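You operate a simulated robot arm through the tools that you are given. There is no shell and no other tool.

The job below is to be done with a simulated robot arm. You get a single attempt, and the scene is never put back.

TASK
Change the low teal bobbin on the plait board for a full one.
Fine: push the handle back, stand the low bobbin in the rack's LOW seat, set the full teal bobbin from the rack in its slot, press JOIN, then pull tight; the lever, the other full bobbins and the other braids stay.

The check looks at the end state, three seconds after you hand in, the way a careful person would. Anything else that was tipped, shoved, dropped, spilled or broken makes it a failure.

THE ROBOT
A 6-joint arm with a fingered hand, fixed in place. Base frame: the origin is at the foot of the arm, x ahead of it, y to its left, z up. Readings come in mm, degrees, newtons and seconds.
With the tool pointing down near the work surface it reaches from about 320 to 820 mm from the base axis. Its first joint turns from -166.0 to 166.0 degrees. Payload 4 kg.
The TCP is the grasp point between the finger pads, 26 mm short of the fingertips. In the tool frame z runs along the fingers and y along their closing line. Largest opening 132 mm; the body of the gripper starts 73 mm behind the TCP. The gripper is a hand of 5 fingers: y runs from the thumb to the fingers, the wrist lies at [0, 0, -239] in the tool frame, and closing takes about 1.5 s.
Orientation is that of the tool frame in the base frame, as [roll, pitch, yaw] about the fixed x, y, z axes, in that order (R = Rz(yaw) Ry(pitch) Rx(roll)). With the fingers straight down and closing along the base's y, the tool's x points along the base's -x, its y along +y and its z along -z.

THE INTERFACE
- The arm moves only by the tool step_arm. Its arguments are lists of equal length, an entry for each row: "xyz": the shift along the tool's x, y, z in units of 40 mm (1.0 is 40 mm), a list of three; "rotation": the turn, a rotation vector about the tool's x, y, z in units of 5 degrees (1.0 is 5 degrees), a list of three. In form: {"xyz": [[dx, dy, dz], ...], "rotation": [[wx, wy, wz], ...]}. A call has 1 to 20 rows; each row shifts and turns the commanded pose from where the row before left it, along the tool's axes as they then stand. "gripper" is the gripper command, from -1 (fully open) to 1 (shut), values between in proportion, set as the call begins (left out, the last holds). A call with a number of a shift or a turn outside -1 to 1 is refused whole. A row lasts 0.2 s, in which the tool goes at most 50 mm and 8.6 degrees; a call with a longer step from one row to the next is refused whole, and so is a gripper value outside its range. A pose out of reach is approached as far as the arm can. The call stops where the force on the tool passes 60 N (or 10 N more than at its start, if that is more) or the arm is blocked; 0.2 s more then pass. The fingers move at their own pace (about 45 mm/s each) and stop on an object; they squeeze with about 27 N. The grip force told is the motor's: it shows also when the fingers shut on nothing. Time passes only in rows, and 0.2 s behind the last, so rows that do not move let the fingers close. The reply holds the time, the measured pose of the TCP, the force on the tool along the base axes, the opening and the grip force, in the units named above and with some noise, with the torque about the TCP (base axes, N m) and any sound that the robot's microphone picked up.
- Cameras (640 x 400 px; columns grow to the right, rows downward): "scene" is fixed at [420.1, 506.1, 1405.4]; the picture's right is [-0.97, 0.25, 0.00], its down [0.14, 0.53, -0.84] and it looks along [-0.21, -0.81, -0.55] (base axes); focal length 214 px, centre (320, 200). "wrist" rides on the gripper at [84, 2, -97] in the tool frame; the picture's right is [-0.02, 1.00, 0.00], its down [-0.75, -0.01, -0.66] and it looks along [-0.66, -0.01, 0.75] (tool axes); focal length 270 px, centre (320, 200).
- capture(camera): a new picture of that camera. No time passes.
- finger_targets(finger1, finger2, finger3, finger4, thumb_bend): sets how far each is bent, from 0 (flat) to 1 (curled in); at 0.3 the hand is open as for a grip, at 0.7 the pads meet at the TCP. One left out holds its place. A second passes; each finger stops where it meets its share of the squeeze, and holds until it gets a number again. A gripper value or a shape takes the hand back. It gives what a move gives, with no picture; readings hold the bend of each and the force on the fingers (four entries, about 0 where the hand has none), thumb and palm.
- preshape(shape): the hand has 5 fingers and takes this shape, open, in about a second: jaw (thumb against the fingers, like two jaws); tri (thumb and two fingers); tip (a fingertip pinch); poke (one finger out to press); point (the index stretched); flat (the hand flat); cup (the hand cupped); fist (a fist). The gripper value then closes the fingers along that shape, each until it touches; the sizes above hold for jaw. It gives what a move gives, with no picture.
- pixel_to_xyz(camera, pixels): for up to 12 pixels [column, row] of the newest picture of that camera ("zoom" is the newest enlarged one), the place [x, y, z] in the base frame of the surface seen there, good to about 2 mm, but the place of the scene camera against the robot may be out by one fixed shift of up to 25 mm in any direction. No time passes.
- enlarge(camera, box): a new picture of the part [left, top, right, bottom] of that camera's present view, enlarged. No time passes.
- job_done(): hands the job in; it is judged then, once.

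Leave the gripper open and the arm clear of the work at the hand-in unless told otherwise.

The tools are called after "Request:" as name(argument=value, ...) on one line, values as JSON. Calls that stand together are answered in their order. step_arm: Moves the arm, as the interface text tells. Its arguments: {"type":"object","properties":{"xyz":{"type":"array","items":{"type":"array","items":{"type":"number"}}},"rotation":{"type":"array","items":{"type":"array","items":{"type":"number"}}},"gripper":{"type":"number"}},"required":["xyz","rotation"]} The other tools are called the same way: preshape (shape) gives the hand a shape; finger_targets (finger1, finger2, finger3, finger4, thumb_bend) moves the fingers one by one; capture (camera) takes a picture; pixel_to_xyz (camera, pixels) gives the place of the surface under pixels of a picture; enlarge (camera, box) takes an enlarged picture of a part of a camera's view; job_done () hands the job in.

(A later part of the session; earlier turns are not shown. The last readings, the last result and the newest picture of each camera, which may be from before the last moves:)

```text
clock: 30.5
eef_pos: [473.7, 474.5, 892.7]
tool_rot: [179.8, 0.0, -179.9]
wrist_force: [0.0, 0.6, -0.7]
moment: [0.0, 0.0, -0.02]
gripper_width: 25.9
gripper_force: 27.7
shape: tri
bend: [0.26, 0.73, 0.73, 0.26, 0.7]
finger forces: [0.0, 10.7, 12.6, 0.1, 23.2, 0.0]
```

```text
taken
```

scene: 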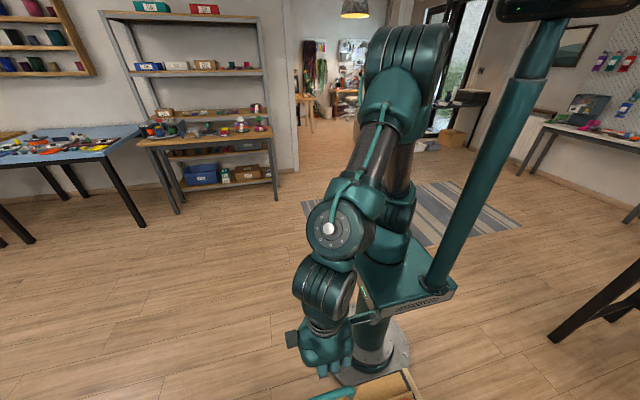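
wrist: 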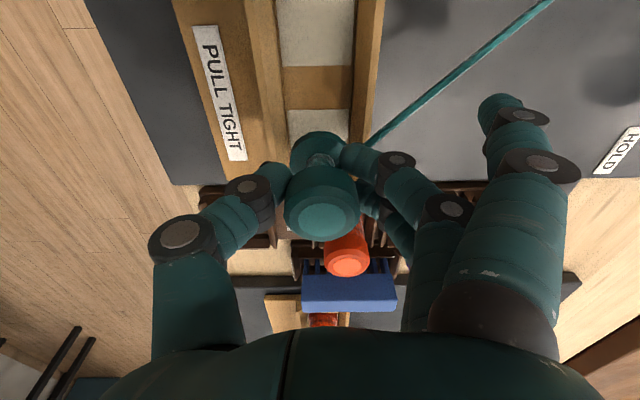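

The bobbin came up cleanly. Before carrying it next to the rack I want fingers 1 and 4 out of the way of the orange bobbin, so I set the bobbin back down into its slot (20 mm) and curl those two fingers while the others keep squeezing.

Request:
step_arm(xyz=[[0, 0, 0.2], [0, 0, 0.2], [0, 0, 0.09], [0, 0, 0]], rotation=[[0, 0, 0], [0, 0, 0], [0, 0, 0], [0, 0, 0]])

Request:
finger_targets(finger1=0.9, finger4=0.9)

Request:
capture(camera="wrist")

```text
clock: 31.5
eef_pos: [473.8, 476.1, 872.3]
tool_rot: [179.8, 0.0, -179.9]
wrist_force: [-1.4, -0.6, -0.6]
moment: [0.02, -0.01, -0.01]
gripper_width: 26.1
gripper_force: 26.9
shape: tri
bend: [0.26, 0.73, 0.73, 0.26, 0.7]
finger forces: [0.1, 10.7, 12.6, 0.0, 23.2, 0.1]
```

```text
clock: 32.5
eef_pos: [473.1, 475.0, 874.2]
tool_rot: [179.8, 0.0, -179.8]
wrist_force: [-0.1, 3.4, 0.5]
moment: [0.04, -0.04, -0.02]
gripper_width: 46.6
gripper_force: 32.3
shape: fingers
bend: [0.59, 0.73, 0.73, 0.59, 0.7]
finger forces: [6.6, 9.8, 11.6, 6.8, 30.8, 0.0]
```

```text
taken
```

wrist: 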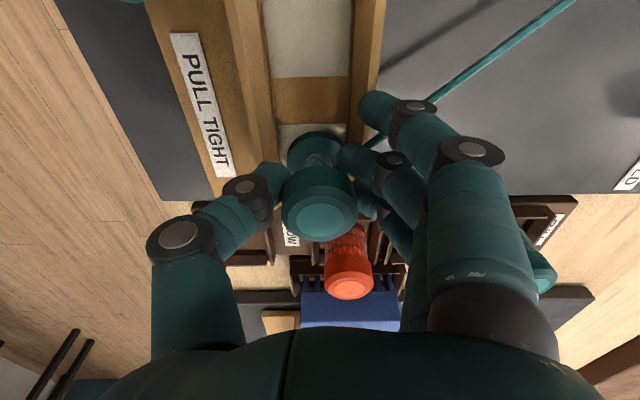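

Fingers 1 and 4 came to rest against the bobbin too (about 6.7 N each), giving a firm five-finger grip. I measure the held bobbin against the TCP before lifting.

Request:
pixel_to_xyz(camera="wrist", pixels=[[322, 216], [297, 216], [346, 216], [322, 200], [322, 233], [318, 185]])

Request:
enlarge(camera="wrist", box=[240, 80, 440, 260])

```text
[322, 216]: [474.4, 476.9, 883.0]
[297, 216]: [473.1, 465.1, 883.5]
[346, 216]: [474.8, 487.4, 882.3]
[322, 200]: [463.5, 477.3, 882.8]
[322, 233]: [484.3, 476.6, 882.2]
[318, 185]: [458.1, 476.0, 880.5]
```

```text
2.22 times, centred on (340, 170) of wrist
```

zoom: 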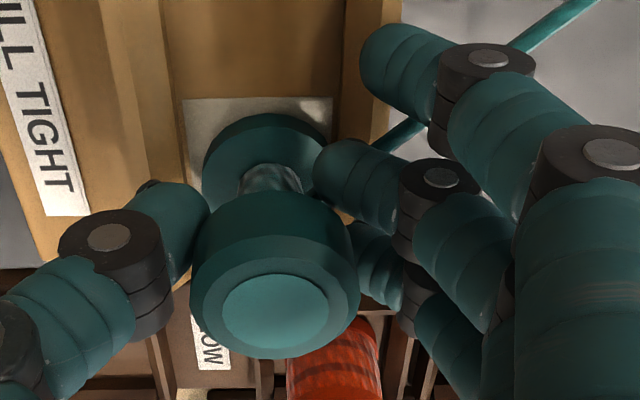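

I check what fingers 1 and 4 rest on: I measure finger 1's tip (380,60) and knuckles in the enlarged picture.

Request:
pixel_to_xyz(camera="zoom", pixels=[[370, 60], [400, 90], [420, 50], [488, 60], [440, 130], [345, 170], [380, 190], [440, 178], [330, 190], [195, 220], [110, 237], [385, 150]])

```text
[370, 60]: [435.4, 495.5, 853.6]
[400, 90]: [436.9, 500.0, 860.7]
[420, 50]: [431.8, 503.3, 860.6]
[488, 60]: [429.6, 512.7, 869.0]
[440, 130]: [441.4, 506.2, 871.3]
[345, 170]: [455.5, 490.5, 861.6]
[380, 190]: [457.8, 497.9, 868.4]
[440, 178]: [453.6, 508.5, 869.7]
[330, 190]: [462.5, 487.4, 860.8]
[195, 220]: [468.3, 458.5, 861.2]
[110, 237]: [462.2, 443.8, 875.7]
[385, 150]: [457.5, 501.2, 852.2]
```

Finger 1's tip lies near the rail top at (435,496,~845), so it likely touched the rail. I lift 44 mm straight up and read the forces.

Request:
step_arm(xyz=[[0, 0, -0.1], [0, 0, -0.25], [0, 0, -0.25], [0, 0, -0.25], [0, 0, -0.25], [0, 0, 0]], rotation=[[0, 0, 0], [0, 0, 0], [0, 0, 0], [0, 0, 0], [0, 0, 0], [0, 0, 0]])

Request:
capture(camera="wrist")

```text
clock: 33.9
eef_pos: [474.2, 476.0, 916.3]
tool_rot: [179.9, 0.0, -179.9]
wrist_force: [-0.2, 0.4, -0.6]
moment: [0.02, 0.0, -0.01]
gripper_width: 34.0
gripper_force: 24.6
shape: fingers
bend: [0.67, 0.73, 0.73, 0.68, 0.7]
finger forces: [0.0, 11.4, 13.7, 0.0, 24.6, 0.0]
```

```text
taken
```

wrist: 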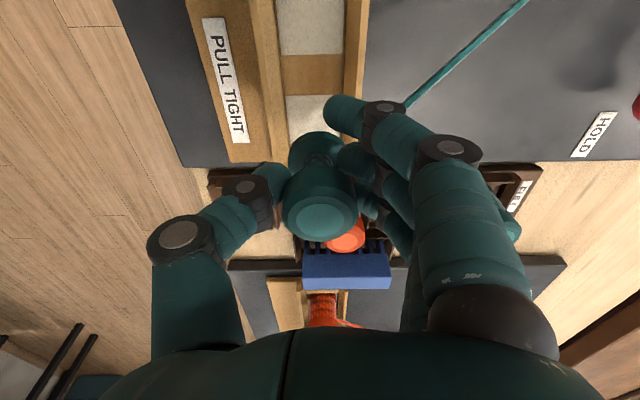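

The bobbin hangs well in the grip (≈25 N each side). I carry it over the LOW seat: Δx +86 mm, Δy −73 mm, staying at z 916, and then look.

Request:
step_arm(xyz=[[-0.54, -0.455, 0], [-0.54, -0.455, 0], [-0.54, -0.455, 0], [-0.54, -0.455, 0], [0, 0, 0]], rotation=[[0, 0, 0], [0, 0, 0], [0, 0, 0], [0, 0, 0], [0, 0, 0]])

Request:
capture(camera="wrist")

Request:
enlarge(camera="wrist", box=[220, 60, 440, 240])

```text
clock: 35.1
eef_pos: [560.8, 400.7, 915.9]
tool_rot: [179.7, 0.0, -179.9]
wrist_force: [0.9, 0.1, -0.8]
moment: [0.01, -0.02, 0.01]
gripper_width: 34.0
gripper_force: 24.4
shape: fingers
bend: [0.67, 0.73, 0.73, 0.68, 0.7]
finger forces: [0.0, 11.4, 13.8, 0.1, 24.3, 0.0]
```

```text
taken
```

wrist: 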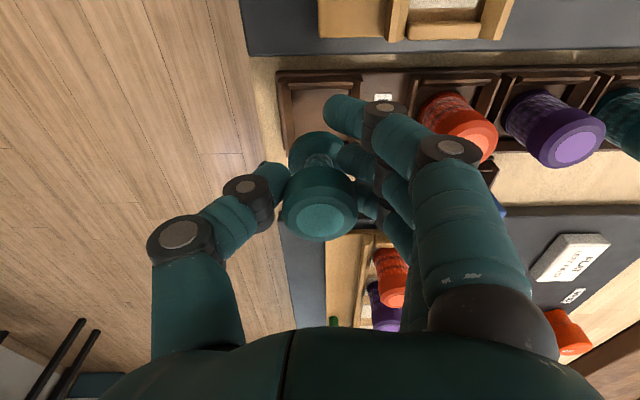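

```text
2.22 times, centred on (330, 150) of wrist
```

zoom: 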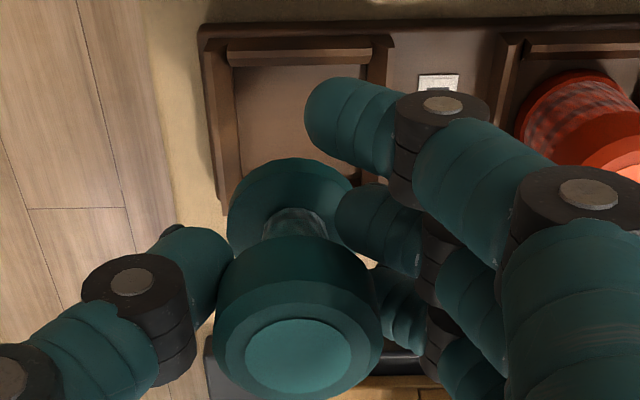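

The seat is visible behind the bobbin. I measure its walls: zoom pixels for left wall (220,130), right wall (382,80), far-from-me wall (300,55), floor (290,120), and the held bobbin's top.

Request:
pixel_to_xyz(camera="zoom", pixels=[[218, 130], [235, 130], [237, 100], [382, 60], [366, 75], [300, 45], [300, 62], [300, 75], [290, 120], [296, 355], [235, 355], [358, 355]])

Request:
pixel_to_xyz(camera="wrist", pixels=[[290, 80], [283, 110], [357, 82], [290, 150], [320, 75], [320, 220], [320, 205], [320, 235], [300, 150], [305, 165]])

```text
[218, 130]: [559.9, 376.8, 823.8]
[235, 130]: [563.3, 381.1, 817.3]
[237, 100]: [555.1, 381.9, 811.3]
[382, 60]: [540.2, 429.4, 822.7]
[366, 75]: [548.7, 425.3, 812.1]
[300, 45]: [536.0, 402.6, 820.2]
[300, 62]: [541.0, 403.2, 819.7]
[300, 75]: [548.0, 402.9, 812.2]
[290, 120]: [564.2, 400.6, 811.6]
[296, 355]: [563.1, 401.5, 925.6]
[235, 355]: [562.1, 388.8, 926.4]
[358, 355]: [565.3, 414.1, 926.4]
```

```text
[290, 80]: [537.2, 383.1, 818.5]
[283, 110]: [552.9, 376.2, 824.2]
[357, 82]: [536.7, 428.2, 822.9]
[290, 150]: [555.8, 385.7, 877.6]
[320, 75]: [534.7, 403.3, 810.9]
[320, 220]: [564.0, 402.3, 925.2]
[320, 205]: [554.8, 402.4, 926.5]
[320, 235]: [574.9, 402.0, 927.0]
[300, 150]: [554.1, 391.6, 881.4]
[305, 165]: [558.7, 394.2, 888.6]
```

The held bobbin's centre (≈563.5, 402) is nearly over the seat's centre (≈563.5, 403.5). Before lowering, I curl fingers 1 and 4 fully so their tips rise clear of the rack's walls.

Request:
finger_targets(finger1=1.0, finger4=1.0)

Request:
capture(camera="wrist")

```text
clock: 36.1
eef_pos: [560.4, 401.8, 916.6]
tool_rot: [179.8, 0.0, -179.9]
wrist_force: [0.5, 0.4, -1.5]
moment: [0.02, 0.01, 0.01]
gripper_width: 43.0
gripper_force: 24.8
shape: fingers
bend: [1.0, 0.73, 0.73, 1.0, 0.7]
finger forces: [0.0, 11.5, 13.8, 0.0, 24.4, 0.0]
```

```text
taken
```

wrist: 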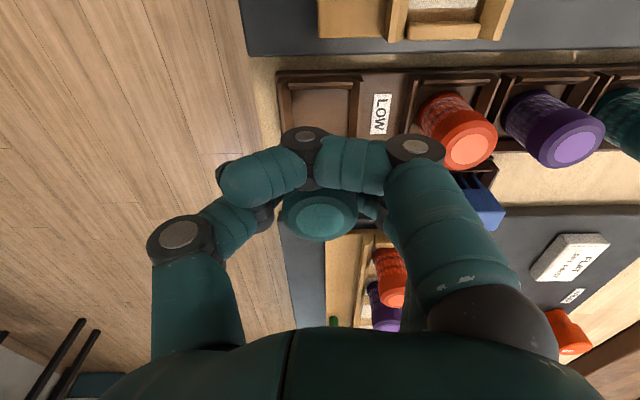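

I check how low the curled finger 1 now hangs at (305,137), (262,175) and (350,162).

Request:
pixel_to_xyz(camera="wrist", pixels=[[305, 137], [262, 160], [262, 178], [235, 185], [350, 150], [416, 147], [300, 128], [325, 82], [320, 115], [352, 100]])

```text
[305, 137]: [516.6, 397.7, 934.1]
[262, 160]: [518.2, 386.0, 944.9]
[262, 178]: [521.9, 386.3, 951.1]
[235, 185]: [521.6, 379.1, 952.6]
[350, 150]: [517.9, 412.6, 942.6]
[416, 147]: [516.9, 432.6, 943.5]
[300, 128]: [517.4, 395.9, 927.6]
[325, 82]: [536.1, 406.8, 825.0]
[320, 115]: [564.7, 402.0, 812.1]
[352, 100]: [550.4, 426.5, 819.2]
```

The curled fingers are now above the TCP's level, well clear. I shift +1.5 mm in y and lower to about 1–2 mm above the seat floor (TCP z ≈ 858).

Request:
step_arm(xyz=[[0, 0.04, 0], [0, 0, 0.4], [0, 0, 0.4], [0, 0, 0.35], [0, 0, 0.3], [0, 0, 0]], rotation=[[0, 0, 0], [0, 0, 0], [0, 0, 0], [0, 0, 0], [0, 0, 0], [0, 0, 0]])

Request:
capture(camera="wrist")

Request:
enlarge(camera="wrist", box=[220, 60, 440, 260])

```text
clock: 37.5
eef_pos: [560.4, 402.8, 858.4]
tool_rot: [179.8, 0.0, -179.9]
wrist_force: [-0.1, 0.0, 0.5]
moment: [0.02, 0.01, 0.0]
gripper_width: 43.1
gripper_force: 25.0
shape: fingers
bend: [1.0, 0.73, 0.73, 1.0, 0.7]
finger forces: [0.0, 11.4, 13.9, 0.1, 24.5, 0.0]
```

```text
taken
```

wrist: 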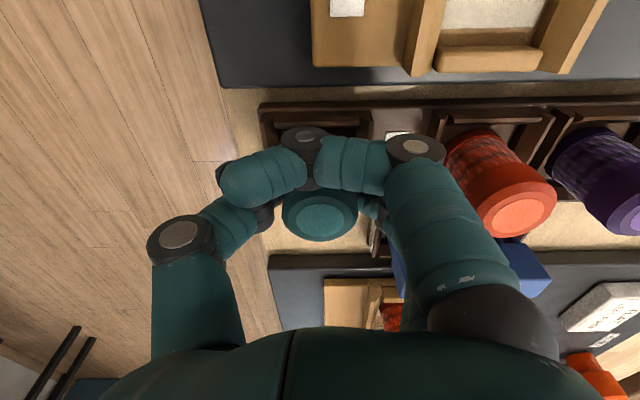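

```text
2.00 times, centred on (330, 160) of wrist
```

zoom: 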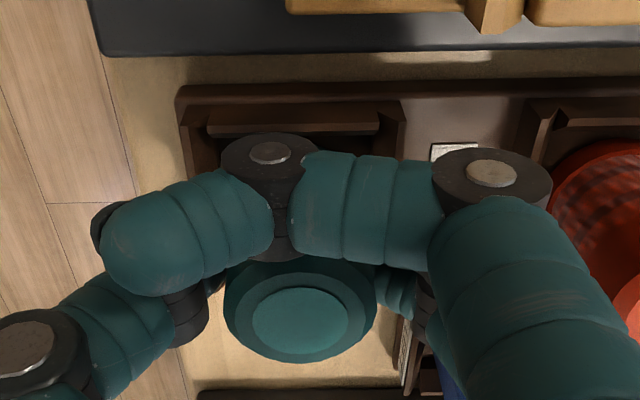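

No force yet. I lower in 1 mm steps until the floor is felt.

Request:
step_arm(xyz=[[0, 0, 0.025], [0, 0, 0.025], [0, 0, 0]], rotation=[[0, 0, 0], [0, 0, 0], [0, 0, 0]])

```text
clock: 38.3
eef_pos: [560.0, 404.1, 855.6]
tool_rot: [179.8, 0.0, -179.9]
wrist_force: [0.0, -0.1, -1.0]
moment: [0.0, 0.0, 0.0]
gripper_width: 42.9
gripper_force: 24.9
shape: fingers
bend: [1.0, 0.73, 0.73, 1.0, 0.7]
finger forces: [0.0, 11.4, 13.9, 0.0, 24.4, 0.0]
```

Request:
step_arm(xyz=[[0, 0, 0.025], [0, 0, 0.025], [0, 0, 0]], rotation=[[0, 0, 0], [0, 0, 0], [0, 0, 0]])

Request:
pixel_to_xyz(camera="wrist", pixels=[[320, 217], [305, 217], [335, 217], [320, 205], [320, 230]])

```text
clock: 39.1
eef_pos: [560.3, 404.6, 855.3]
tool_rot: [179.8, 0.1, -179.9]
wrist_force: [-1.5, -2.7, 11.7]
moment: [0.02, 0.02, -0.02]
gripper_width: 43.0
gripper_force: 27.5
shape: fingers
bend: [1.0, 0.73, 0.73, 1.0, 0.7]
finger forces: [0.0, 12.4, 14.7, 0.0, 28.0, 0.1]
```

```text
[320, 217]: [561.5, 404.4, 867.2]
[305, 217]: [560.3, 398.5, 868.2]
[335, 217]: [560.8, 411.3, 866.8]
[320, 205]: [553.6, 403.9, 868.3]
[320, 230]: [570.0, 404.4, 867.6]
```

The seat floor is felt (+12 N), and the top at z ≈ 866 fits a bobbin standing on the floor. I ease up by 1 mm and open the gripping fingers just a little (to 0.58).

Request:
step_arm(xyz=[[0, 0, -0.02], [0, 0, 0]], rotation=[[0, 0, 0], [0, 0, 0]])

Request:
finger_targets(finger2=0.58, finger3=0.58, thumb_bend=0.56)

Request:
capture(camera="wrist")

```text
clock: 39.7
eef_pos: [560.1, 404.2, 856.2]
tool_rot: [179.8, -0.1, -180.0]
wrist_force: [0.3, -0.2, 7.8]
moment: [0.02, -0.02, 0.0]
gripper_width: 43.0
gripper_force: 27.0
shape: fingers
bend: [1.0, 0.73, 0.73, 1.0, 0.7]
finger forces: [0.0, 12.0, 14.9, 0.0, 26.4, 0.0]
```

```text
clock: 40.7
eef_pos: [560.2, 403.9, 855.9]
tool_rot: [179.7, 0.2, -180.0]
wrist_force: [2.3, 1.9, 18.0]
moment: [-0.02, -0.04, 0.02]
gripper_width: 47.6
gripper_force: 10.7
shape: fingers
bend: [1.0, 0.6, 0.61, 1.0, 0.59]
finger forces: [0.0, 2.9, 7.0, 0.0, 12.0, 0.1]
```

```text
taken
```

wrist: 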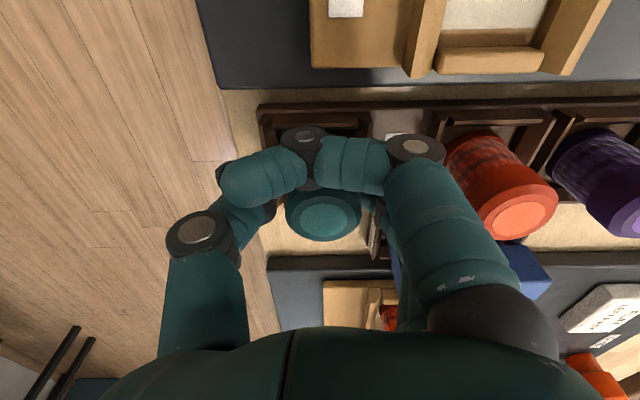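

The opened fingertips now press on the rack's low walls (18 N up), so the tips have come down about 2 mm too far. I rise 4 mm and read again.

Request:
step_arm(xyz=[[0, 0, -0.05], [0, 0, -0.05], [0, 0, 0]], rotation=[[0, 0, 0], [0, 0, 0], [0, 0, 0]])

Request:
capture(camera="wrist")

Request:
pixel_to_xyz(camera="wrist", pixels=[[322, 217], [305, 217], [340, 217], [322, 205], [322, 230]])

```text
clock: 41.5
eef_pos: [559.8, 404.0, 859.0]
tool_rot: [179.9, -0.1, -179.9]
wrist_force: [1.0, -0.8, 0.3]
moment: [0.03, 0.0, -0.01]
gripper_width: 49.4
gripper_force: 0.0
shape: fingers
bend: [1.0, 0.57, 0.57, 1.0, 0.56]
finger forces: [0.0, 0.0, 0.0, 0.1, 0.1, 0.0]
```

```text
taken
```

wrist: 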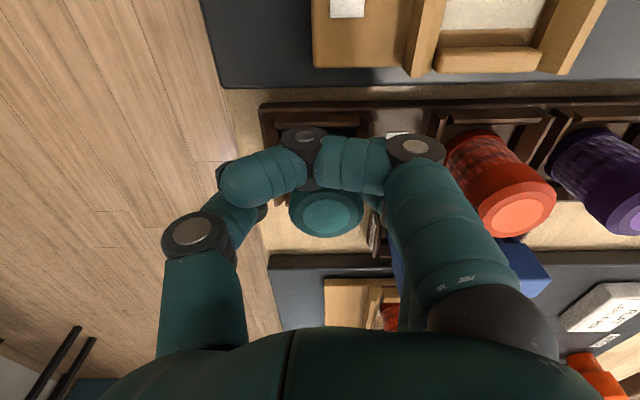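

```text
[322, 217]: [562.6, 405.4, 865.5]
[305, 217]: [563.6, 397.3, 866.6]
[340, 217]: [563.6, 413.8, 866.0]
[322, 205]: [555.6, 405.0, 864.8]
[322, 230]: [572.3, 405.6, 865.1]
```

The fingers are free (0 N), and the bobbin stayed standing with its top at z 865.5. I open a bit more (0.48) so the flange passes freely, then rise slowly.

Request:
finger_targets(finger2=0.48, finger3=0.48, thumb_bend=0.46)

Request:
step_arm(xyz=[[0, 0, -0.2], [0, 0, -0.3], [0, 0, -0.4], [0, 0, -0.6], [0, 0, -0.8], [0, 0, 0]], rotation=[[0, 0, 0], [0, 0, 0], [0, 0, 0], [0, 0, 0], [0, 0, 0], [0, 0, 0]])

Request:
capture(camera="wrist")

```text
clock: 42.5
eef_pos: [560.4, 403.9, 858.1]
tool_rot: [179.9, -0.1, -179.8]
wrist_force: [0.3, 0.3, 0.3]
moment: [0.0, 0.01, -0.02]
gripper_width: 54.5
gripper_force: 0.1
shape: fingers
bend: [1.0, 0.48, 0.48, 1.0, 0.46]
finger forces: [0.0, 0.0, 0.0, 0.0, 0.0, 0.0]
```

```text
clock: 43.9
eef_pos: [560.7, 403.3, 951.1]
tool_rot: [179.7, 0.0, -179.8]
wrist_force: [0.0, 0.4, -0.7]
moment: [-0.02, 0.01, 0.03]
gripper_width: 54.6
gripper_force: 0.0
shape: fingers
bend: [1.0, 0.48, 0.48, 1.0, 0.46]
finger forces: [0.1, 0.0, 0.0, 0.0, 0.0, 0.0]
```

```text
taken
```

wrist: 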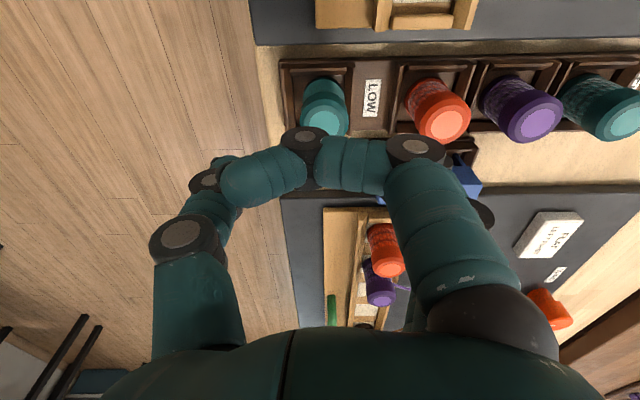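

The low bobbin stands upright in the LOW seat at (325,105). Now I open to tri shape and move to about (430,600,990) to look at the full teal bobbin at the rack's end.

Request:
step_arm(xyz=[[0, 0, -0.6], [0.545, 0.82, -0.06], [0.545, 0.82, -0.06], [0.545, 0.82, -0.06], [0.545, 0.82, -0.06], [0.545, 0.82, -0.06], [0.545, 0.82, -0.06]], rotation=[[0, 0, 0], [0, 0, 0], [0, 0, 0], [0, 0, 0], [0, 0, 0], [0, 0, 0], [0, 0, 0]])

Request:
preshape(shape="tri")

Request:
capture(camera="wrist")

Request:
enlarge(camera="wrist", box=[200, 100, 440, 300])

```text
clock: 45.5
eef_pos: [429.1, 600.8, 988.4]
tool_rot: [179.8, 0.0, -179.9]
wrist_force: [-0.2, 0.3, 0.0]
moment: [-0.02, -0.01, 0.01]
gripper_width: 54.6
gripper_force: 0.1
shape: fingers
bend: [1.0, 0.48, 0.48, 1.0, 0.46]
finger forces: [0.0, 0.0, 0.0, 0.1, 0.0, 0.0]
```

```text
clock: 46.4
eef_pos: [427.5, 600.5, 988.7]
tool_rot: [179.8, 0.0, -179.9]
wrist_force: [0.2, 0.2, 0.8]
moment: [0.01, 0.0, 0.01]
gripper_width: 131.7
gripper_force: 0.1
shape: tri
bend: [0.0, 0.3, 0.3, 0.0, 0.3]
finger forces: [0.0, 0.0, 0.1, 0.0, 0.1, 0.1]
```

```text
taken
```

wrist: 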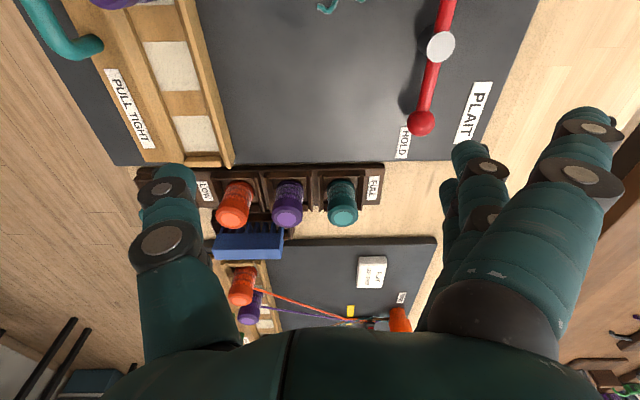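

```text
2.00 times, centred on (320, 200) of wrist
```

zoom: 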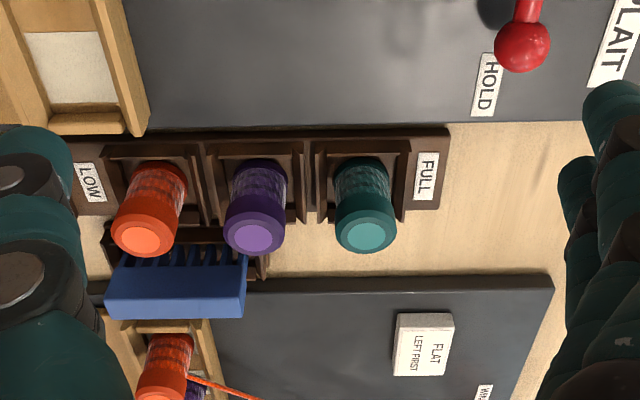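

The end slot at (195,135) is now empty; the teal thread lies loose near the braid. I measure the full teal (zoom (365,235)), purple (254,235), the rack walls and the empty slot.

Request:
pixel_to_xyz(camera="zoom", pixels=[[365, 236], [348, 236], [384, 236], [365, 223], [365, 250], [254, 237], [238, 237], [270, 237], [254, 224], [254, 250], [308, 180], [425, 175]])

Request:
pixel_to_xyz(camera="zoom", pixels=[[70, 75], [30, 60], [110, 60], [70, 35], [70, 105], [90, 122], [130, 70], [5, 60], [333, 236], [396, 236], [286, 237], [405, 160]])

```text
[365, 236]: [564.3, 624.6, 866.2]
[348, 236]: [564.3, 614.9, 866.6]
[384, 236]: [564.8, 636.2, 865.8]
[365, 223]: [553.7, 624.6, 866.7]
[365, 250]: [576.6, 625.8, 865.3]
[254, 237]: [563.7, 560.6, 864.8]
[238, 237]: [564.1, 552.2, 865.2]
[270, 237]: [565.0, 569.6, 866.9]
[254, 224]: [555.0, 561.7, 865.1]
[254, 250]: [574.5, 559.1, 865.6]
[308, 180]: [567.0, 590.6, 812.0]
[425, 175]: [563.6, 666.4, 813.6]
```

```text
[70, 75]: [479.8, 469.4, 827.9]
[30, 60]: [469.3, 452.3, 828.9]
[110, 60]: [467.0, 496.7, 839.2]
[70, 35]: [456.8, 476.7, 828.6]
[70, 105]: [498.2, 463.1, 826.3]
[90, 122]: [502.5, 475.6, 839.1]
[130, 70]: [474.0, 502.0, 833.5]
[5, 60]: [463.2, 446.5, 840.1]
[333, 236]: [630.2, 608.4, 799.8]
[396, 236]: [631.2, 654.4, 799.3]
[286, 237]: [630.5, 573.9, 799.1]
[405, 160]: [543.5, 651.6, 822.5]
```

Full teal stands at (564.5, 625), purple at (564, 560.5): only 27 mm between them, and the thumb's knuckle would crowd the purple one if I closed along y. So I turn the hand −90° about its own z (fingers toward −x, thumb toward +x), closing along x.

Request:
step_arm(xyz=[[0, 0, 0], [0, 0, 0], [0, 0, 0], [0, 0, 0], [0, 0, 0], [0, 0, 0], [0, 0, 0], [0, 0, 0], [0, 0, 0], [0, 0, 0], [0, 0, 0], [0, 0, 0], [0, 0, 0], [0, 0, 0], [0, 0, 0], [0, 0, 0], [0, 0, 0], [0, 0, 0], [0, 0, 0]], rotation=[[0, 0, -1], [0, 0, -1], [0, 0, -1], [0, 0, -1], [0, 0, -1], [0, 0, -1], [0, 0, -1], [0, 0, -1], [0, 0, -1], [0, 0, -1], [0, 0, -1], [0, 0, -1], [0, 0, -1], [0, 0, -1], [0, 0, -1], [0, 0, -1], [0, 0, -1], [0, 0, -1], [0, 0, 0]])

Request:
capture(camera="wrist")

```text
clock: 50.4
eef_pos: [429.4, 600.6, 989.6]
tool_rot: [-179.9, 0.3, -89.8]
wrist_force: [-0.5, 0.0, -0.7]
moment: [-0.02, -0.01, 0.0]
gripper_width: 132.0
gripper_force: 0.0
shape: tri
bend: [0.0, 0.3, 0.3, 0.0, 0.3]
finger forces: [0.0, 0.1, 0.0, 0.1, 0.0, 0.1]
```

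```text
taken
```

wrist: 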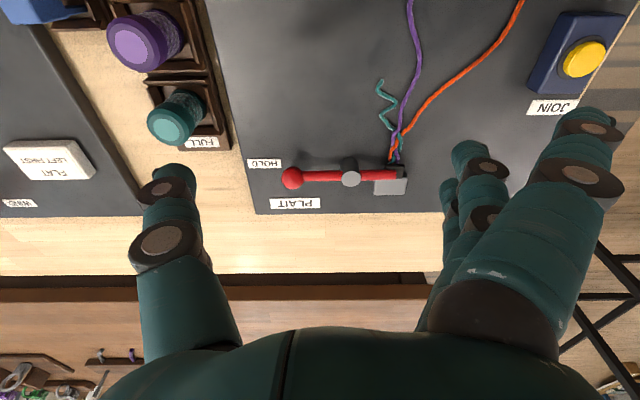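

Now the view looks toward +y: slack threads, the lever, and the full teal at (175,118). I move over the full teal: +134 mm in x, +24 mm in y, to z ≈ 965, and see if it is in reach.

Request:
step_arm(xyz=[[-0.15, -0.84, 0.15], [-0.15, -0.84, 0.15], [-0.15, -0.84, 0.15], [-0.15, -0.84, 0.15], [0, 0, 0]], rotation=[[0, 0, 0], [0, 0, 0], [0, 0, 0], [0, 0, 0], [0, 0, 0]])

Request:
capture(camera="wrist")

```text
clock: 51.6
eef_pos: [524.4, 598.8, 967.8]
tool_rot: [-179.9, 0.2, -89.9]
wrist_force: [0.6, -0.2, 0.9]
moment: [0.0, 0.01, -0.03]
gripper_width: 132.1
gripper_force: 0.1
shape: tri
bend: [0.0, 0.3, 0.3, 0.0, 0.3]
finger forces: [0.0, 0.1, 0.0, 0.0, 0.0, 0.1]
out of reach, approached as far as the arm can: row 3, 4
```

```text
taken
```

wrist: 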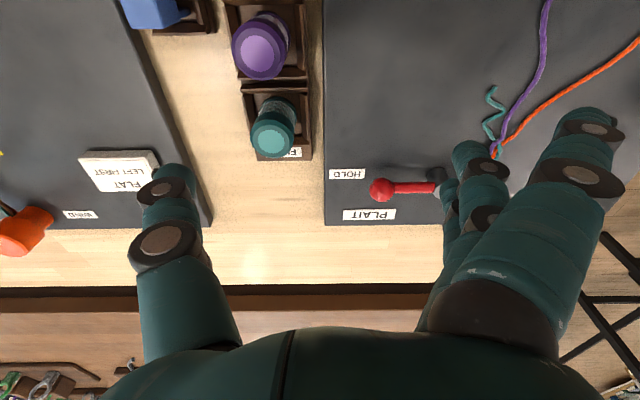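

The straight-down tool stops at 796 mm from the base axis, the bobbin is at 842 mm. I lean the tool 15° about the closing line (fingers pointing a little to +y), which brings the wrist nearer, and then go over the bobbin at z ≈ 940.

Request:
step_arm(xyz=[[0, 0, 0], [0, 0, 0], [0, 0, 0], [-0.187, -0.5, 0.41], [-0.187, -0.5, 0.41], [0, 0, 0]], rotation=[[0, -1, 0], [0, -1, 0], [0, -1, 0], [0, 0, 0], [0, 0, 0], [0, 0, 0]])

Request:
capture(camera="wrist")

```text
clock: 53.0
eef_pos: [541.1, 601.3, 949.6]
tool_rot: [-179.9, 9.4, -90.1]
wrist_force: [0.5, -0.3, -0.7]
moment: [0.03, 0.01, 0.02]
gripper_width: 131.8
gripper_force: 0.1
shape: tri
bend: [0.0, 0.3, 0.3, 0.0, 0.3]
finger forces: [0.1, 0.0, 0.1, 0.0, 0.1, 0.0]
out of reach, approached as far as the arm can: row 2, 3, 4, 5
```

```text
taken
```

wrist: 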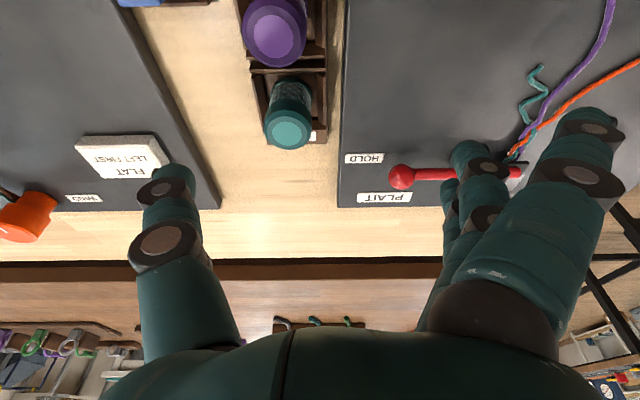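

The reach limit binds more at this height (tilt 9.4° reached, r 809). Lower down the arm reaches further, so I lower 45 mm first (tips still over the bobbin tops), then try again toward the bobbin.

Request:
step_arm(xyz=[[0.092, 0, 0.555], [0.092, 0, 0.555], [0, 0, 0]], rotation=[[0, 0, 0], [0, 0, 0], [0, 0, 0]])

Request:
step_arm(xyz=[[0, 0, 0], [-0.25, -0.28, 0.05], [-0.25, -0.28, 0.05], [0, 0, 0]], rotation=[[0, -1, 0], [0, 0, 0], [0, 0, 0], [0, 0, 0]])

Request:
capture(camera="wrist")

```text
clock: 53.8
eef_pos: [538.2, 606.4, 928.0]
tool_rot: [-179.8, 8.6, -90.2]
wrist_force: [-0.7, 0.0, 0.1]
moment: [0.02, -0.01, 0.0]
gripper_width: 132.1
gripper_force: 0.0
shape: tri
bend: [0.0, 0.3, 0.3, 0.0, 0.3]
finger forces: [0.1, 0.0, 0.0, 0.0, 0.1, 0.0]
out of reach, approached as far as the arm can: row 1, 2
```

```text
clock: 54.8
eef_pos: [536.8, 606.4, 928.7]
tool_rot: [-179.7, 8.5, -90.2]
wrist_force: [-0.5, -0.4, -0.4]
moment: [0.01, 0.0, 0.01]
gripper_width: 132.0
gripper_force: 0.1
shape: tri
bend: [0.0, 0.3, 0.3, 0.0, 0.3]
finger forces: [0.0, 0.0, 0.0, 0.1, 0.1, 0.0]
out of reach, approached as far as the arm can: row 1, 2, 3
```

```text
taken
```

wrist: 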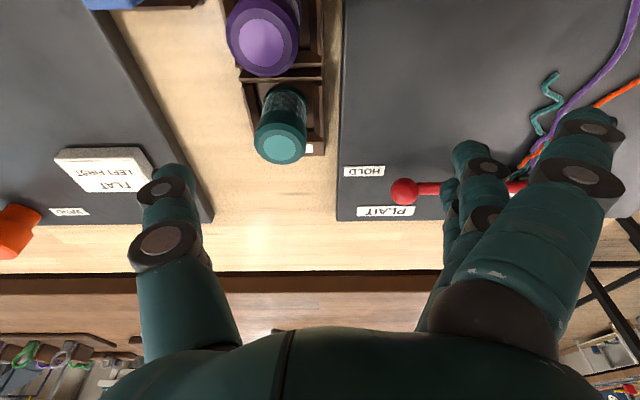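

Tilting this way is blocked (8.5° only), so it is an attitude limit. I'll instead turn the hand so its closing line runs across the arm's direction (yaw ≈ −132°), which should let it lean outward in the arm's plane. First I step inward, undo the tilt and turn.

Request:
step_arm(xyz=[[0.27, 0.25, -0.04], [0.27, 0.25, -0.04], [0, 0, 0], [0, 0, 0], [0, 0, 0], [0, 0, 0], [0, 0, 0], [0, 0, 0], [0, 0, 0], [0, 0, 0], [0, 0, 0], [0, 0, 0], [0, 0, 0], [0, 0, 0], [0, 0, 0]], rotation=[[0, 0, 0], [0, 0, 0], [0, 0.85, 0], [0, 0.85, 0], [0, 0, 0.84], [0, 0, 0.84], [0, 0, 0.84], [0, 0, 0.84], [0, 0, 0.84], [0, 0, 0.84], [0, 0, 0.84], [0, 0, 0.84], [0, 0, 0.84], [0, 0, 0.84], [0, 0, 0]])

Request:
capture(camera="wrist")

```text
clock: 58.0
eef_pos: [537.0, 605.5, 926.4]
tool_rot: [-179.9, 0.3, -132.3]
wrist_force: [-0.2, -0.6, -0.1]
moment: [-0.02, -0.03, -0.01]
gripper_width: 132.3
gripper_force: 0.0
shape: tri
bend: [0.0, 0.3, 0.3, 0.0, 0.3]
finger forces: [0.0, 0.0, 0.0, 0.0, 0.1, 0.0]
out of reach, approached as far as the arm can: row 1, 2
```

```text
taken
```

wrist: 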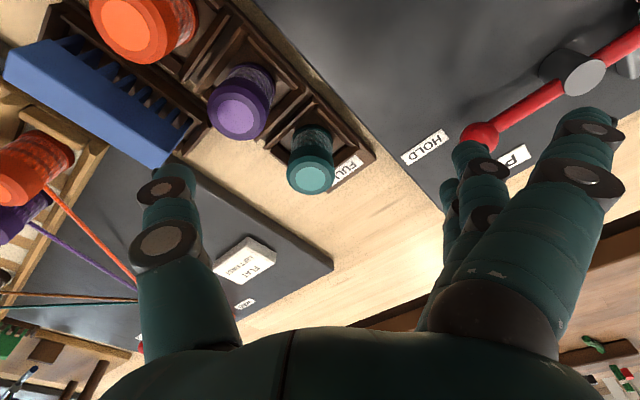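

Upright at yaw −132° and r 809 is fine. I test leaning outward: −5° about the tool's y.

Request:
step_arm(xyz=[[0, 0, 0], [0, 0, 0]], rotation=[[0, -1, 0], [0, 0, 0]])

```text
clock: 58.6
eef_pos: [537.4, 605.4, 928.1]
tool_rot: [-179.9, 5.2, -132.2]
wrist_force: [-0.6, -0.5, -0.5]
moment: [0.0, -0.03, 0.0]
gripper_width: 132.1
gripper_force: 0.2
shape: tri
bend: [0.0, 0.3, 0.3, 0.0, 0.3]
finger forces: [0.0, 0.0, 0.1, 0.0, 0.0, 0.0]
```

5° works. I try 10° more.

Request:
step_arm(xyz=[[0, 0, 0], [0, 0, 0], [0, 0, 0]], rotation=[[0, -1, 0], [0, -1, 0], [0, 0, 0]])

```text
clock: 59.4
eef_pos: [538.4, 605.0, 927.5]
tool_rot: [-179.8, 15.2, -132.2]
wrist_force: [0.0, 0.0, 0.4]
moment: [0.02, -0.02, 0.02]
gripper_width: 131.9
gripper_force: 0.0
shape: tri
bend: [0.0, 0.3, 0.3, 0.0, 0.3]
finger forces: [0.0, 0.0, 0.1, 0.1, 0.0, 0.0]
```

15° outward works. I take a picture and measure the full teal again from here before moving over it.

Request:
enlarge(camera="wrist", box=[180, 40, 420, 240])

Request:
capture(camera="wrist")

```text
2.00 times, centred on (300, 140) of wrist
```

zoom: 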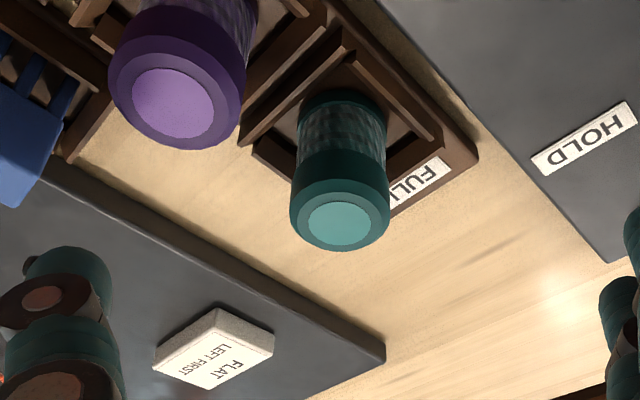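

```text
taken
```

wrist: 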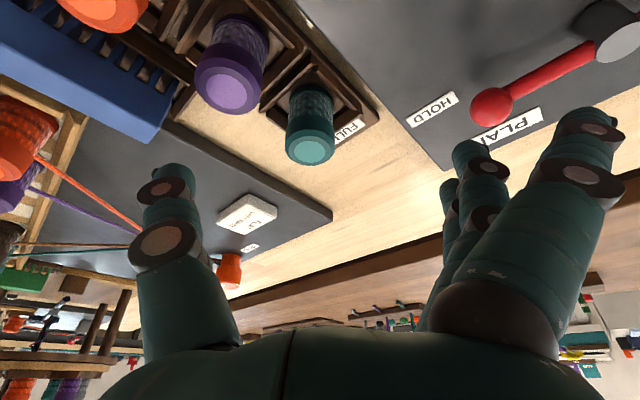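

Request:
pixel_to_xyz(camera="zoom", pixels=[[339, 222], [311, 222], [368, 222], [339, 206], [339, 241], [175, 103], [145, 103], [205, 103], [338, 180], [300, 210], [378, 215], [340, 130]])

```text
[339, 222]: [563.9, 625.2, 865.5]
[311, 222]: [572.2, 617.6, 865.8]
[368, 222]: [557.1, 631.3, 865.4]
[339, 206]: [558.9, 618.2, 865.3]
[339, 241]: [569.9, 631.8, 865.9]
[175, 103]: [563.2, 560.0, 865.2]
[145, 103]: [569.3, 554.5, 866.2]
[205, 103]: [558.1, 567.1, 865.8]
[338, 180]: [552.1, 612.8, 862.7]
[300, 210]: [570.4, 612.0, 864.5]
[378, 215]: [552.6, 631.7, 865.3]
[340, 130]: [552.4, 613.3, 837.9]
```

The full teal's centre is (564.5, 624.8). I move over it with the 15° lean, to TCP ≈ (562.5, 622, 913).

Request:
step_arm(xyz=[[-0.3, -0.078, 0.275], [-0.3, -0.078, 0.275], [0, 0, 0]], rotation=[[0, 0, 0], [0, 0, 0], [0, 0, 0]])

Request:
capture(camera="wrist")

```text
clock: 60.2
eef_pos: [563.5, 623.9, 913.3]
tool_rot: [-179.9, 15.0, -132.2]
wrist_force: [0.3, 0.5, -0.2]
moment: [-0.01, 0.03, -0.02]
gripper_width: 132.1
gripper_force: 0.0
shape: tri
bend: [0.0, 0.3, 0.3, 0.0, 0.3]
finger forces: [0.0, 0.0, 0.1, 0.0, 0.0, 0.0]
```

```text
taken
```

wrist: 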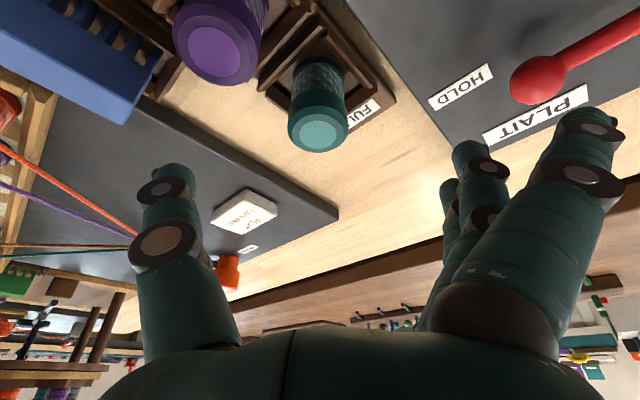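

The pose is reached, r is no problem with the lean. I lower about 30 mm, nudging 1–2 mm inward, and check the clearance to the lever's red ball.

Request:
step_arm(xyz=[[0.12, 0, 0.36], [0.12, 0, 0.36], [0, 0, 0]], rotation=[[0, 0, 0], [0, 0, 0], [0, 0, 0]])

Request:
capture(camera="wrist")

Request:
pixel_to_xyz(camera="wrist", pixels=[[585, 112], [562, 120], [470, 148], [175, 170]])

```text
clock: 61.0
eef_pos: [560.5, 621.8, 882.8]
tool_rot: [-179.9, 15.1, -132.2]
wrist_force: [-0.4, 0.4, -0.3]
moment: [0.02, -0.01, 0.02]
gripper_width: 131.9
gripper_force: 0.0
shape: tri
bend: [0.0, 0.3, 0.3, 0.0, 0.3]
finger forces: [0.0, 0.0, 0.1, 0.1, 0.1, 0.0]
```

```text
taken
```

wrist: 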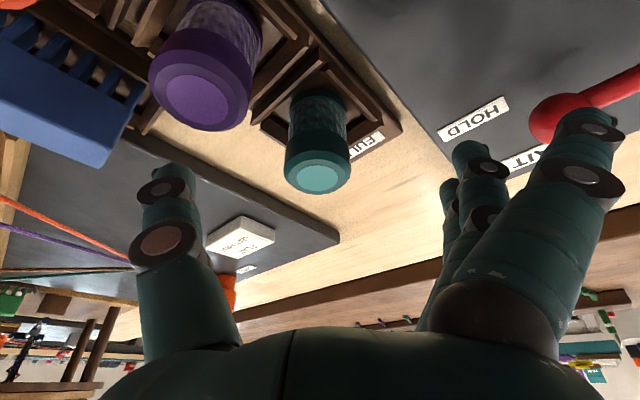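

```text
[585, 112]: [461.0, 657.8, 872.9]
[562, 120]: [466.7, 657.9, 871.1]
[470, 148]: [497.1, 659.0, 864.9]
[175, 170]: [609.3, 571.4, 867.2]
```

Finger 1's tip is at (462,658). I measure the red ball's near edge at (540,120) and (560,100) to know the gap.

Request:
pixel_to_xyz(camera="wrist", pixels=[[540, 120], [545, 105], [556, 100], [535, 130], [317, 178], [300, 178], [335, 178], [317, 168], [317, 188]])

```text
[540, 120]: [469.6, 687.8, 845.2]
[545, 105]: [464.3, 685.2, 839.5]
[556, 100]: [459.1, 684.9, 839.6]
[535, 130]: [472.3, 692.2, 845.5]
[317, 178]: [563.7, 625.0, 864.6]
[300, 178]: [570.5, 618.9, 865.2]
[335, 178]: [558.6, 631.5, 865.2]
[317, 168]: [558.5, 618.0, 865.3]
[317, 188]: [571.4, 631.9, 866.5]
```

The ball's near edge is at y ≈ 685, about 15 mm from the finger, so that is safe. I lower the last 18 mm to z ≈ 865 with a 1.5 mm outward correction, so the pads straddle the bobbin's axis (564.2, 625).

Request:
step_arm(xyz=[[0.04, -0.008, 0.22], [0.04, -0.008, 0.22], [0, 0, 0]], rotation=[[0, 0, 0], [0, 0, 0], [0, 0, 0]])

Request:
capture(camera="wrist")

```text
clock: 61.8
eef_pos: [563.2, 623.2, 864.2]
tool_rot: [-179.8, 15.0, -132.2]
wrist_force: [0.1, -0.4, 0.5]
moment: [-0.01, -0.02, 0.0]
gripper_width: 131.8
gripper_force: 0.1
shape: tri
bend: [0.0, 0.3, 0.3, 0.0, 0.3]
finger forces: [0.1, 0.0, 0.0, 0.0, 0.1, 0.0]
```

```text
taken
```

wrist: 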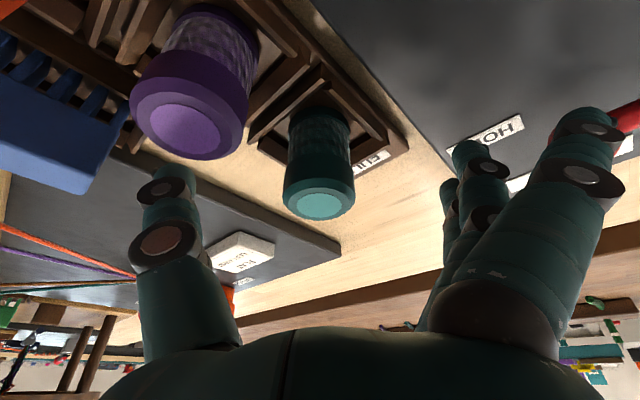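

The bobbin's top (319,205) is centred. I close the hand on it.

Request:
step_arm(xyz=[[0, 0, 0], [0, 0, 0], [0, 0, 0], [0, 0, 0], [0, 0, 0], [0, 0, 0], [0, 0, 0], [0, 0, 0], [0, 0, 0]], rotation=[[0, 0, 0], [0, 0, 0], [0, 0, 0], [0, 0, 0], [0, 0, 0], [0, 0, 0], [0, 0, 0], [0, 0, 0], [0, 0, 0]], gripper=1)

Request:
capture(camera="wrist")

Request:
enlarge(camera="wrist", box=[200, 80, 440, 260])

```text
clock: 63.8
eef_pos: [562.1, 622.9, 864.3]
tool_rot: [-179.8, 15.2, -132.2]
wrist_force: [-0.6, -0.4, -0.1]
moment: [-0.05, -0.02, 0.01]
gripper_width: 26.2
gripper_force: 26.9
shape: tri
bend: [0.25, 0.73, 0.73, 0.25, 0.7]
finger forces: [0.0, 12.2, 12.1, 0.0, 24.1, 0.0]
```

```text
taken
```

wrist: 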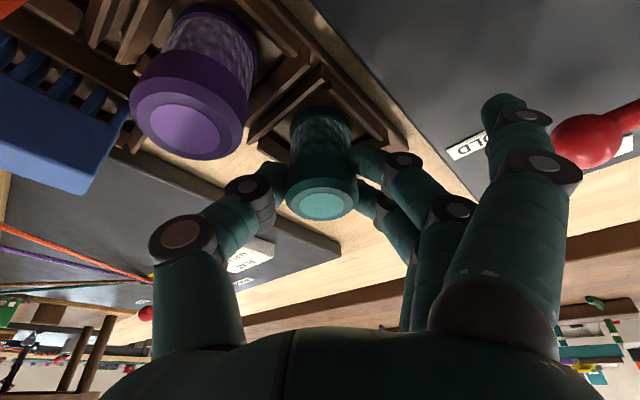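

```text
2.22 times, centred on (320, 170) of wrist
```

zoom: 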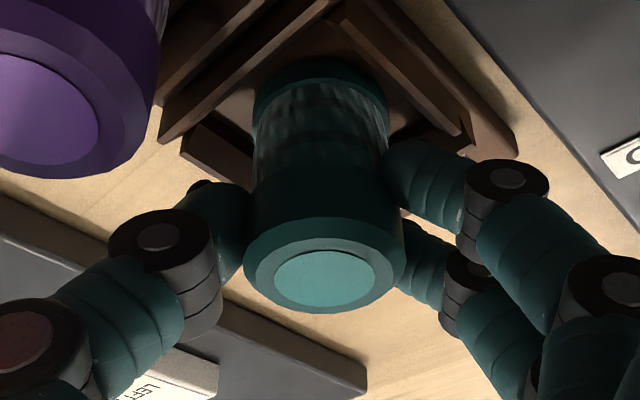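

The grip is balanced (24 N each side). I lift straight up by 16 mm, slowly, and check that the bobbin stays upright in the hand.

Request:
step_arm(xyz=[[-0.025, 0, -0.095], [-0.04, 0, -0.145], [-0.04, 0, -0.145], [0, 0, 0]], rotation=[[0, 0, 0], [0, 0, 0], [0, 0, 0], [0, 0, 0]])

Request:
capture(camera="wrist")

Request:
enlarge(camera="wrist", box=[200, 80, 440, 260])

```text
clock: 64.8
eef_pos: [563.1, 622.5, 881.1]
tool_rot: [-179.8, 15.1, -132.2]
wrist_force: [-0.3, 0.4, -1.1]
moment: [0.01, 0.01, -0.01]
gripper_width: 26.5
gripper_force: 26.7
shape: tri
bend: [0.26, 0.73, 0.73, 0.26, 0.7]
finger forces: [0.1, 12.0, 12.1, 0.0, 24.0, 0.0]
```

```text
taken
```

wrist: 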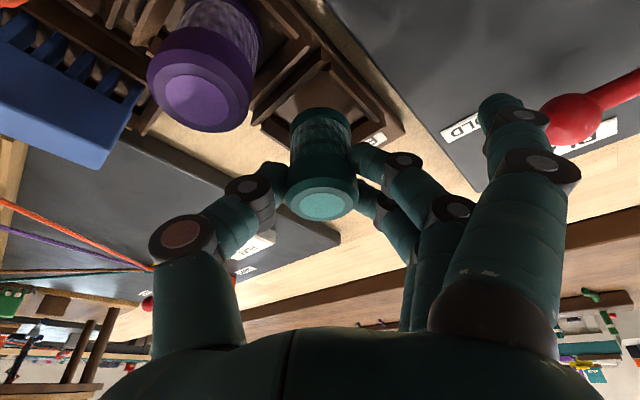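

```text
2.22 times, centred on (320, 170) of wrist
```

zoom: 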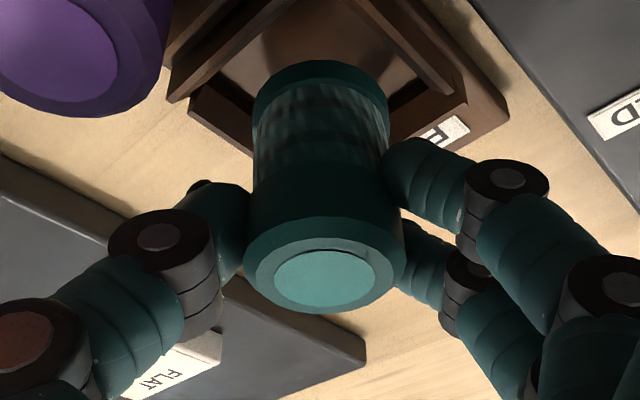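

The full bobbin came out cleanly, upright. I lift another 44 mm and carry it toward the slot, stopping about 50 mm short to measure the slot first.

Request:
step_arm(xyz=[[-0.095, 0, -0.354], [-0.095, 0, -0.354], [-0.095, 0, -0.354], [0.73, -0.2, -0.196], [0.73, -0.2, -0.196], [0.73, -0.2, -0.196], [0.73, -0.2, -0.196], [0, 0, 0]], rotation=[[0, 0, 0], [0, 0, 0], [0, 0, 0], [0, 0, 0], [0, 0, 0], [0, 0, 0], [0, 0, 0], [0, 0, 0]])

Request:
capture(camera="wrist")

```text
clock: 66.6
eef_pos: [503.9, 511.5, 924.5]
tool_rot: [-179.9, 15.1, -132.3]
wrist_force: [0.3, -0.4, -1.0]
moment: [-0.02, 0.0, -0.02]
gripper_width: 26.2
gripper_force: 27.0
shape: tri
bend: [0.26, 0.73, 0.73, 0.26, 0.7]
finger forces: [0.0, 12.3, 12.4, 0.1, 24.1, 0.1]
```

```text
taken
```

wrist: 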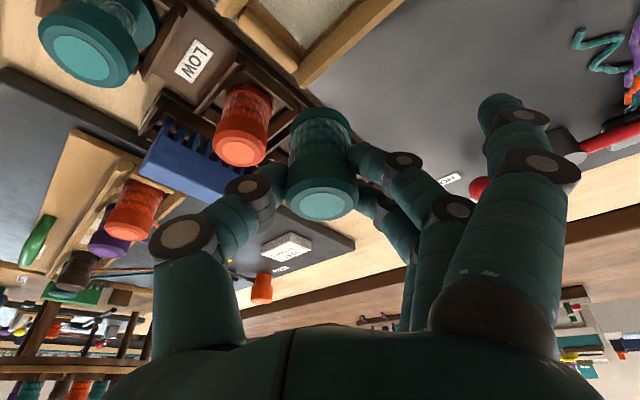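

The slot's end shows at the top of the picture, near (300,30). I enlarge it and measure the rails, end wall and cream floor.

Request:
enlarge(camera="wrist", box=[200, 0, 440, 140])

Request:
pixel_to_xyz(camera="wrist", pixels=[[268, 25], [232, 8], [345, 45], [330, 10], [300, 5], [310, 20], [270, 10], [285, 40], [324, 202], [300, 202], [347, 202], [320, 120]])

```text
2.67 times, centred on (320, 70) of wrist
```

zoom: 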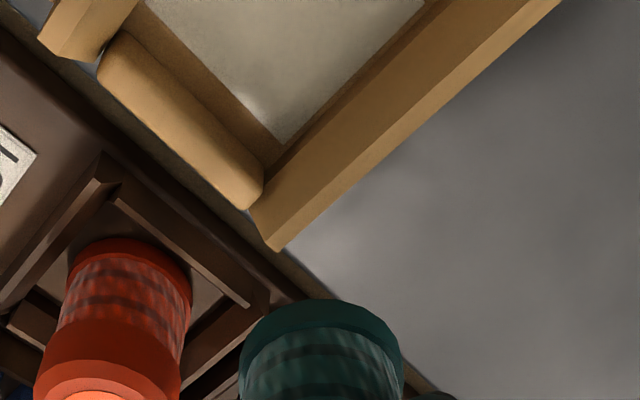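

```text
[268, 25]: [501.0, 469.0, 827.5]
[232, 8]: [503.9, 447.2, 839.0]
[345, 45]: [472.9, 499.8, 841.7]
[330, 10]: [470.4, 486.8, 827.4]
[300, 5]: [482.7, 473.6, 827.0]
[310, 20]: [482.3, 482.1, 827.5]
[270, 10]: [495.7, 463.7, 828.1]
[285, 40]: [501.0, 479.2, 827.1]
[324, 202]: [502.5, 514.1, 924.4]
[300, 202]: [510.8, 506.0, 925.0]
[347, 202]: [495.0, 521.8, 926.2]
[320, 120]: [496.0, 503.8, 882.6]
```

I measure the cream patch's edges in the enlarged picture: corner (283,140), its +x edge (215,75), its +y edge (360,68), and the rails' inner edges.

Request:
pixel_to_xyz(camera="zoom", pixels=[[282, 138], [215, 72], [150, 8], [360, 66], [410, 20], [275, 160], [180, 115], [250, 190], [330, 150], [290, 190], [270, 235], [430, 60]])

```text
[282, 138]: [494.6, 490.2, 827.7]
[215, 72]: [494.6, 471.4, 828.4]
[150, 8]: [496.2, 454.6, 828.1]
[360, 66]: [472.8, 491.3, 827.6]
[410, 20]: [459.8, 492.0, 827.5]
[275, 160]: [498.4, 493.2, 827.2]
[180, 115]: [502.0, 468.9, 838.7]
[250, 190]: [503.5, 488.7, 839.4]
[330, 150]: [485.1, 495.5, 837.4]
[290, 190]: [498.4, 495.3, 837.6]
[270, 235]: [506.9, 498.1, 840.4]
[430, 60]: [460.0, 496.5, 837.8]
```

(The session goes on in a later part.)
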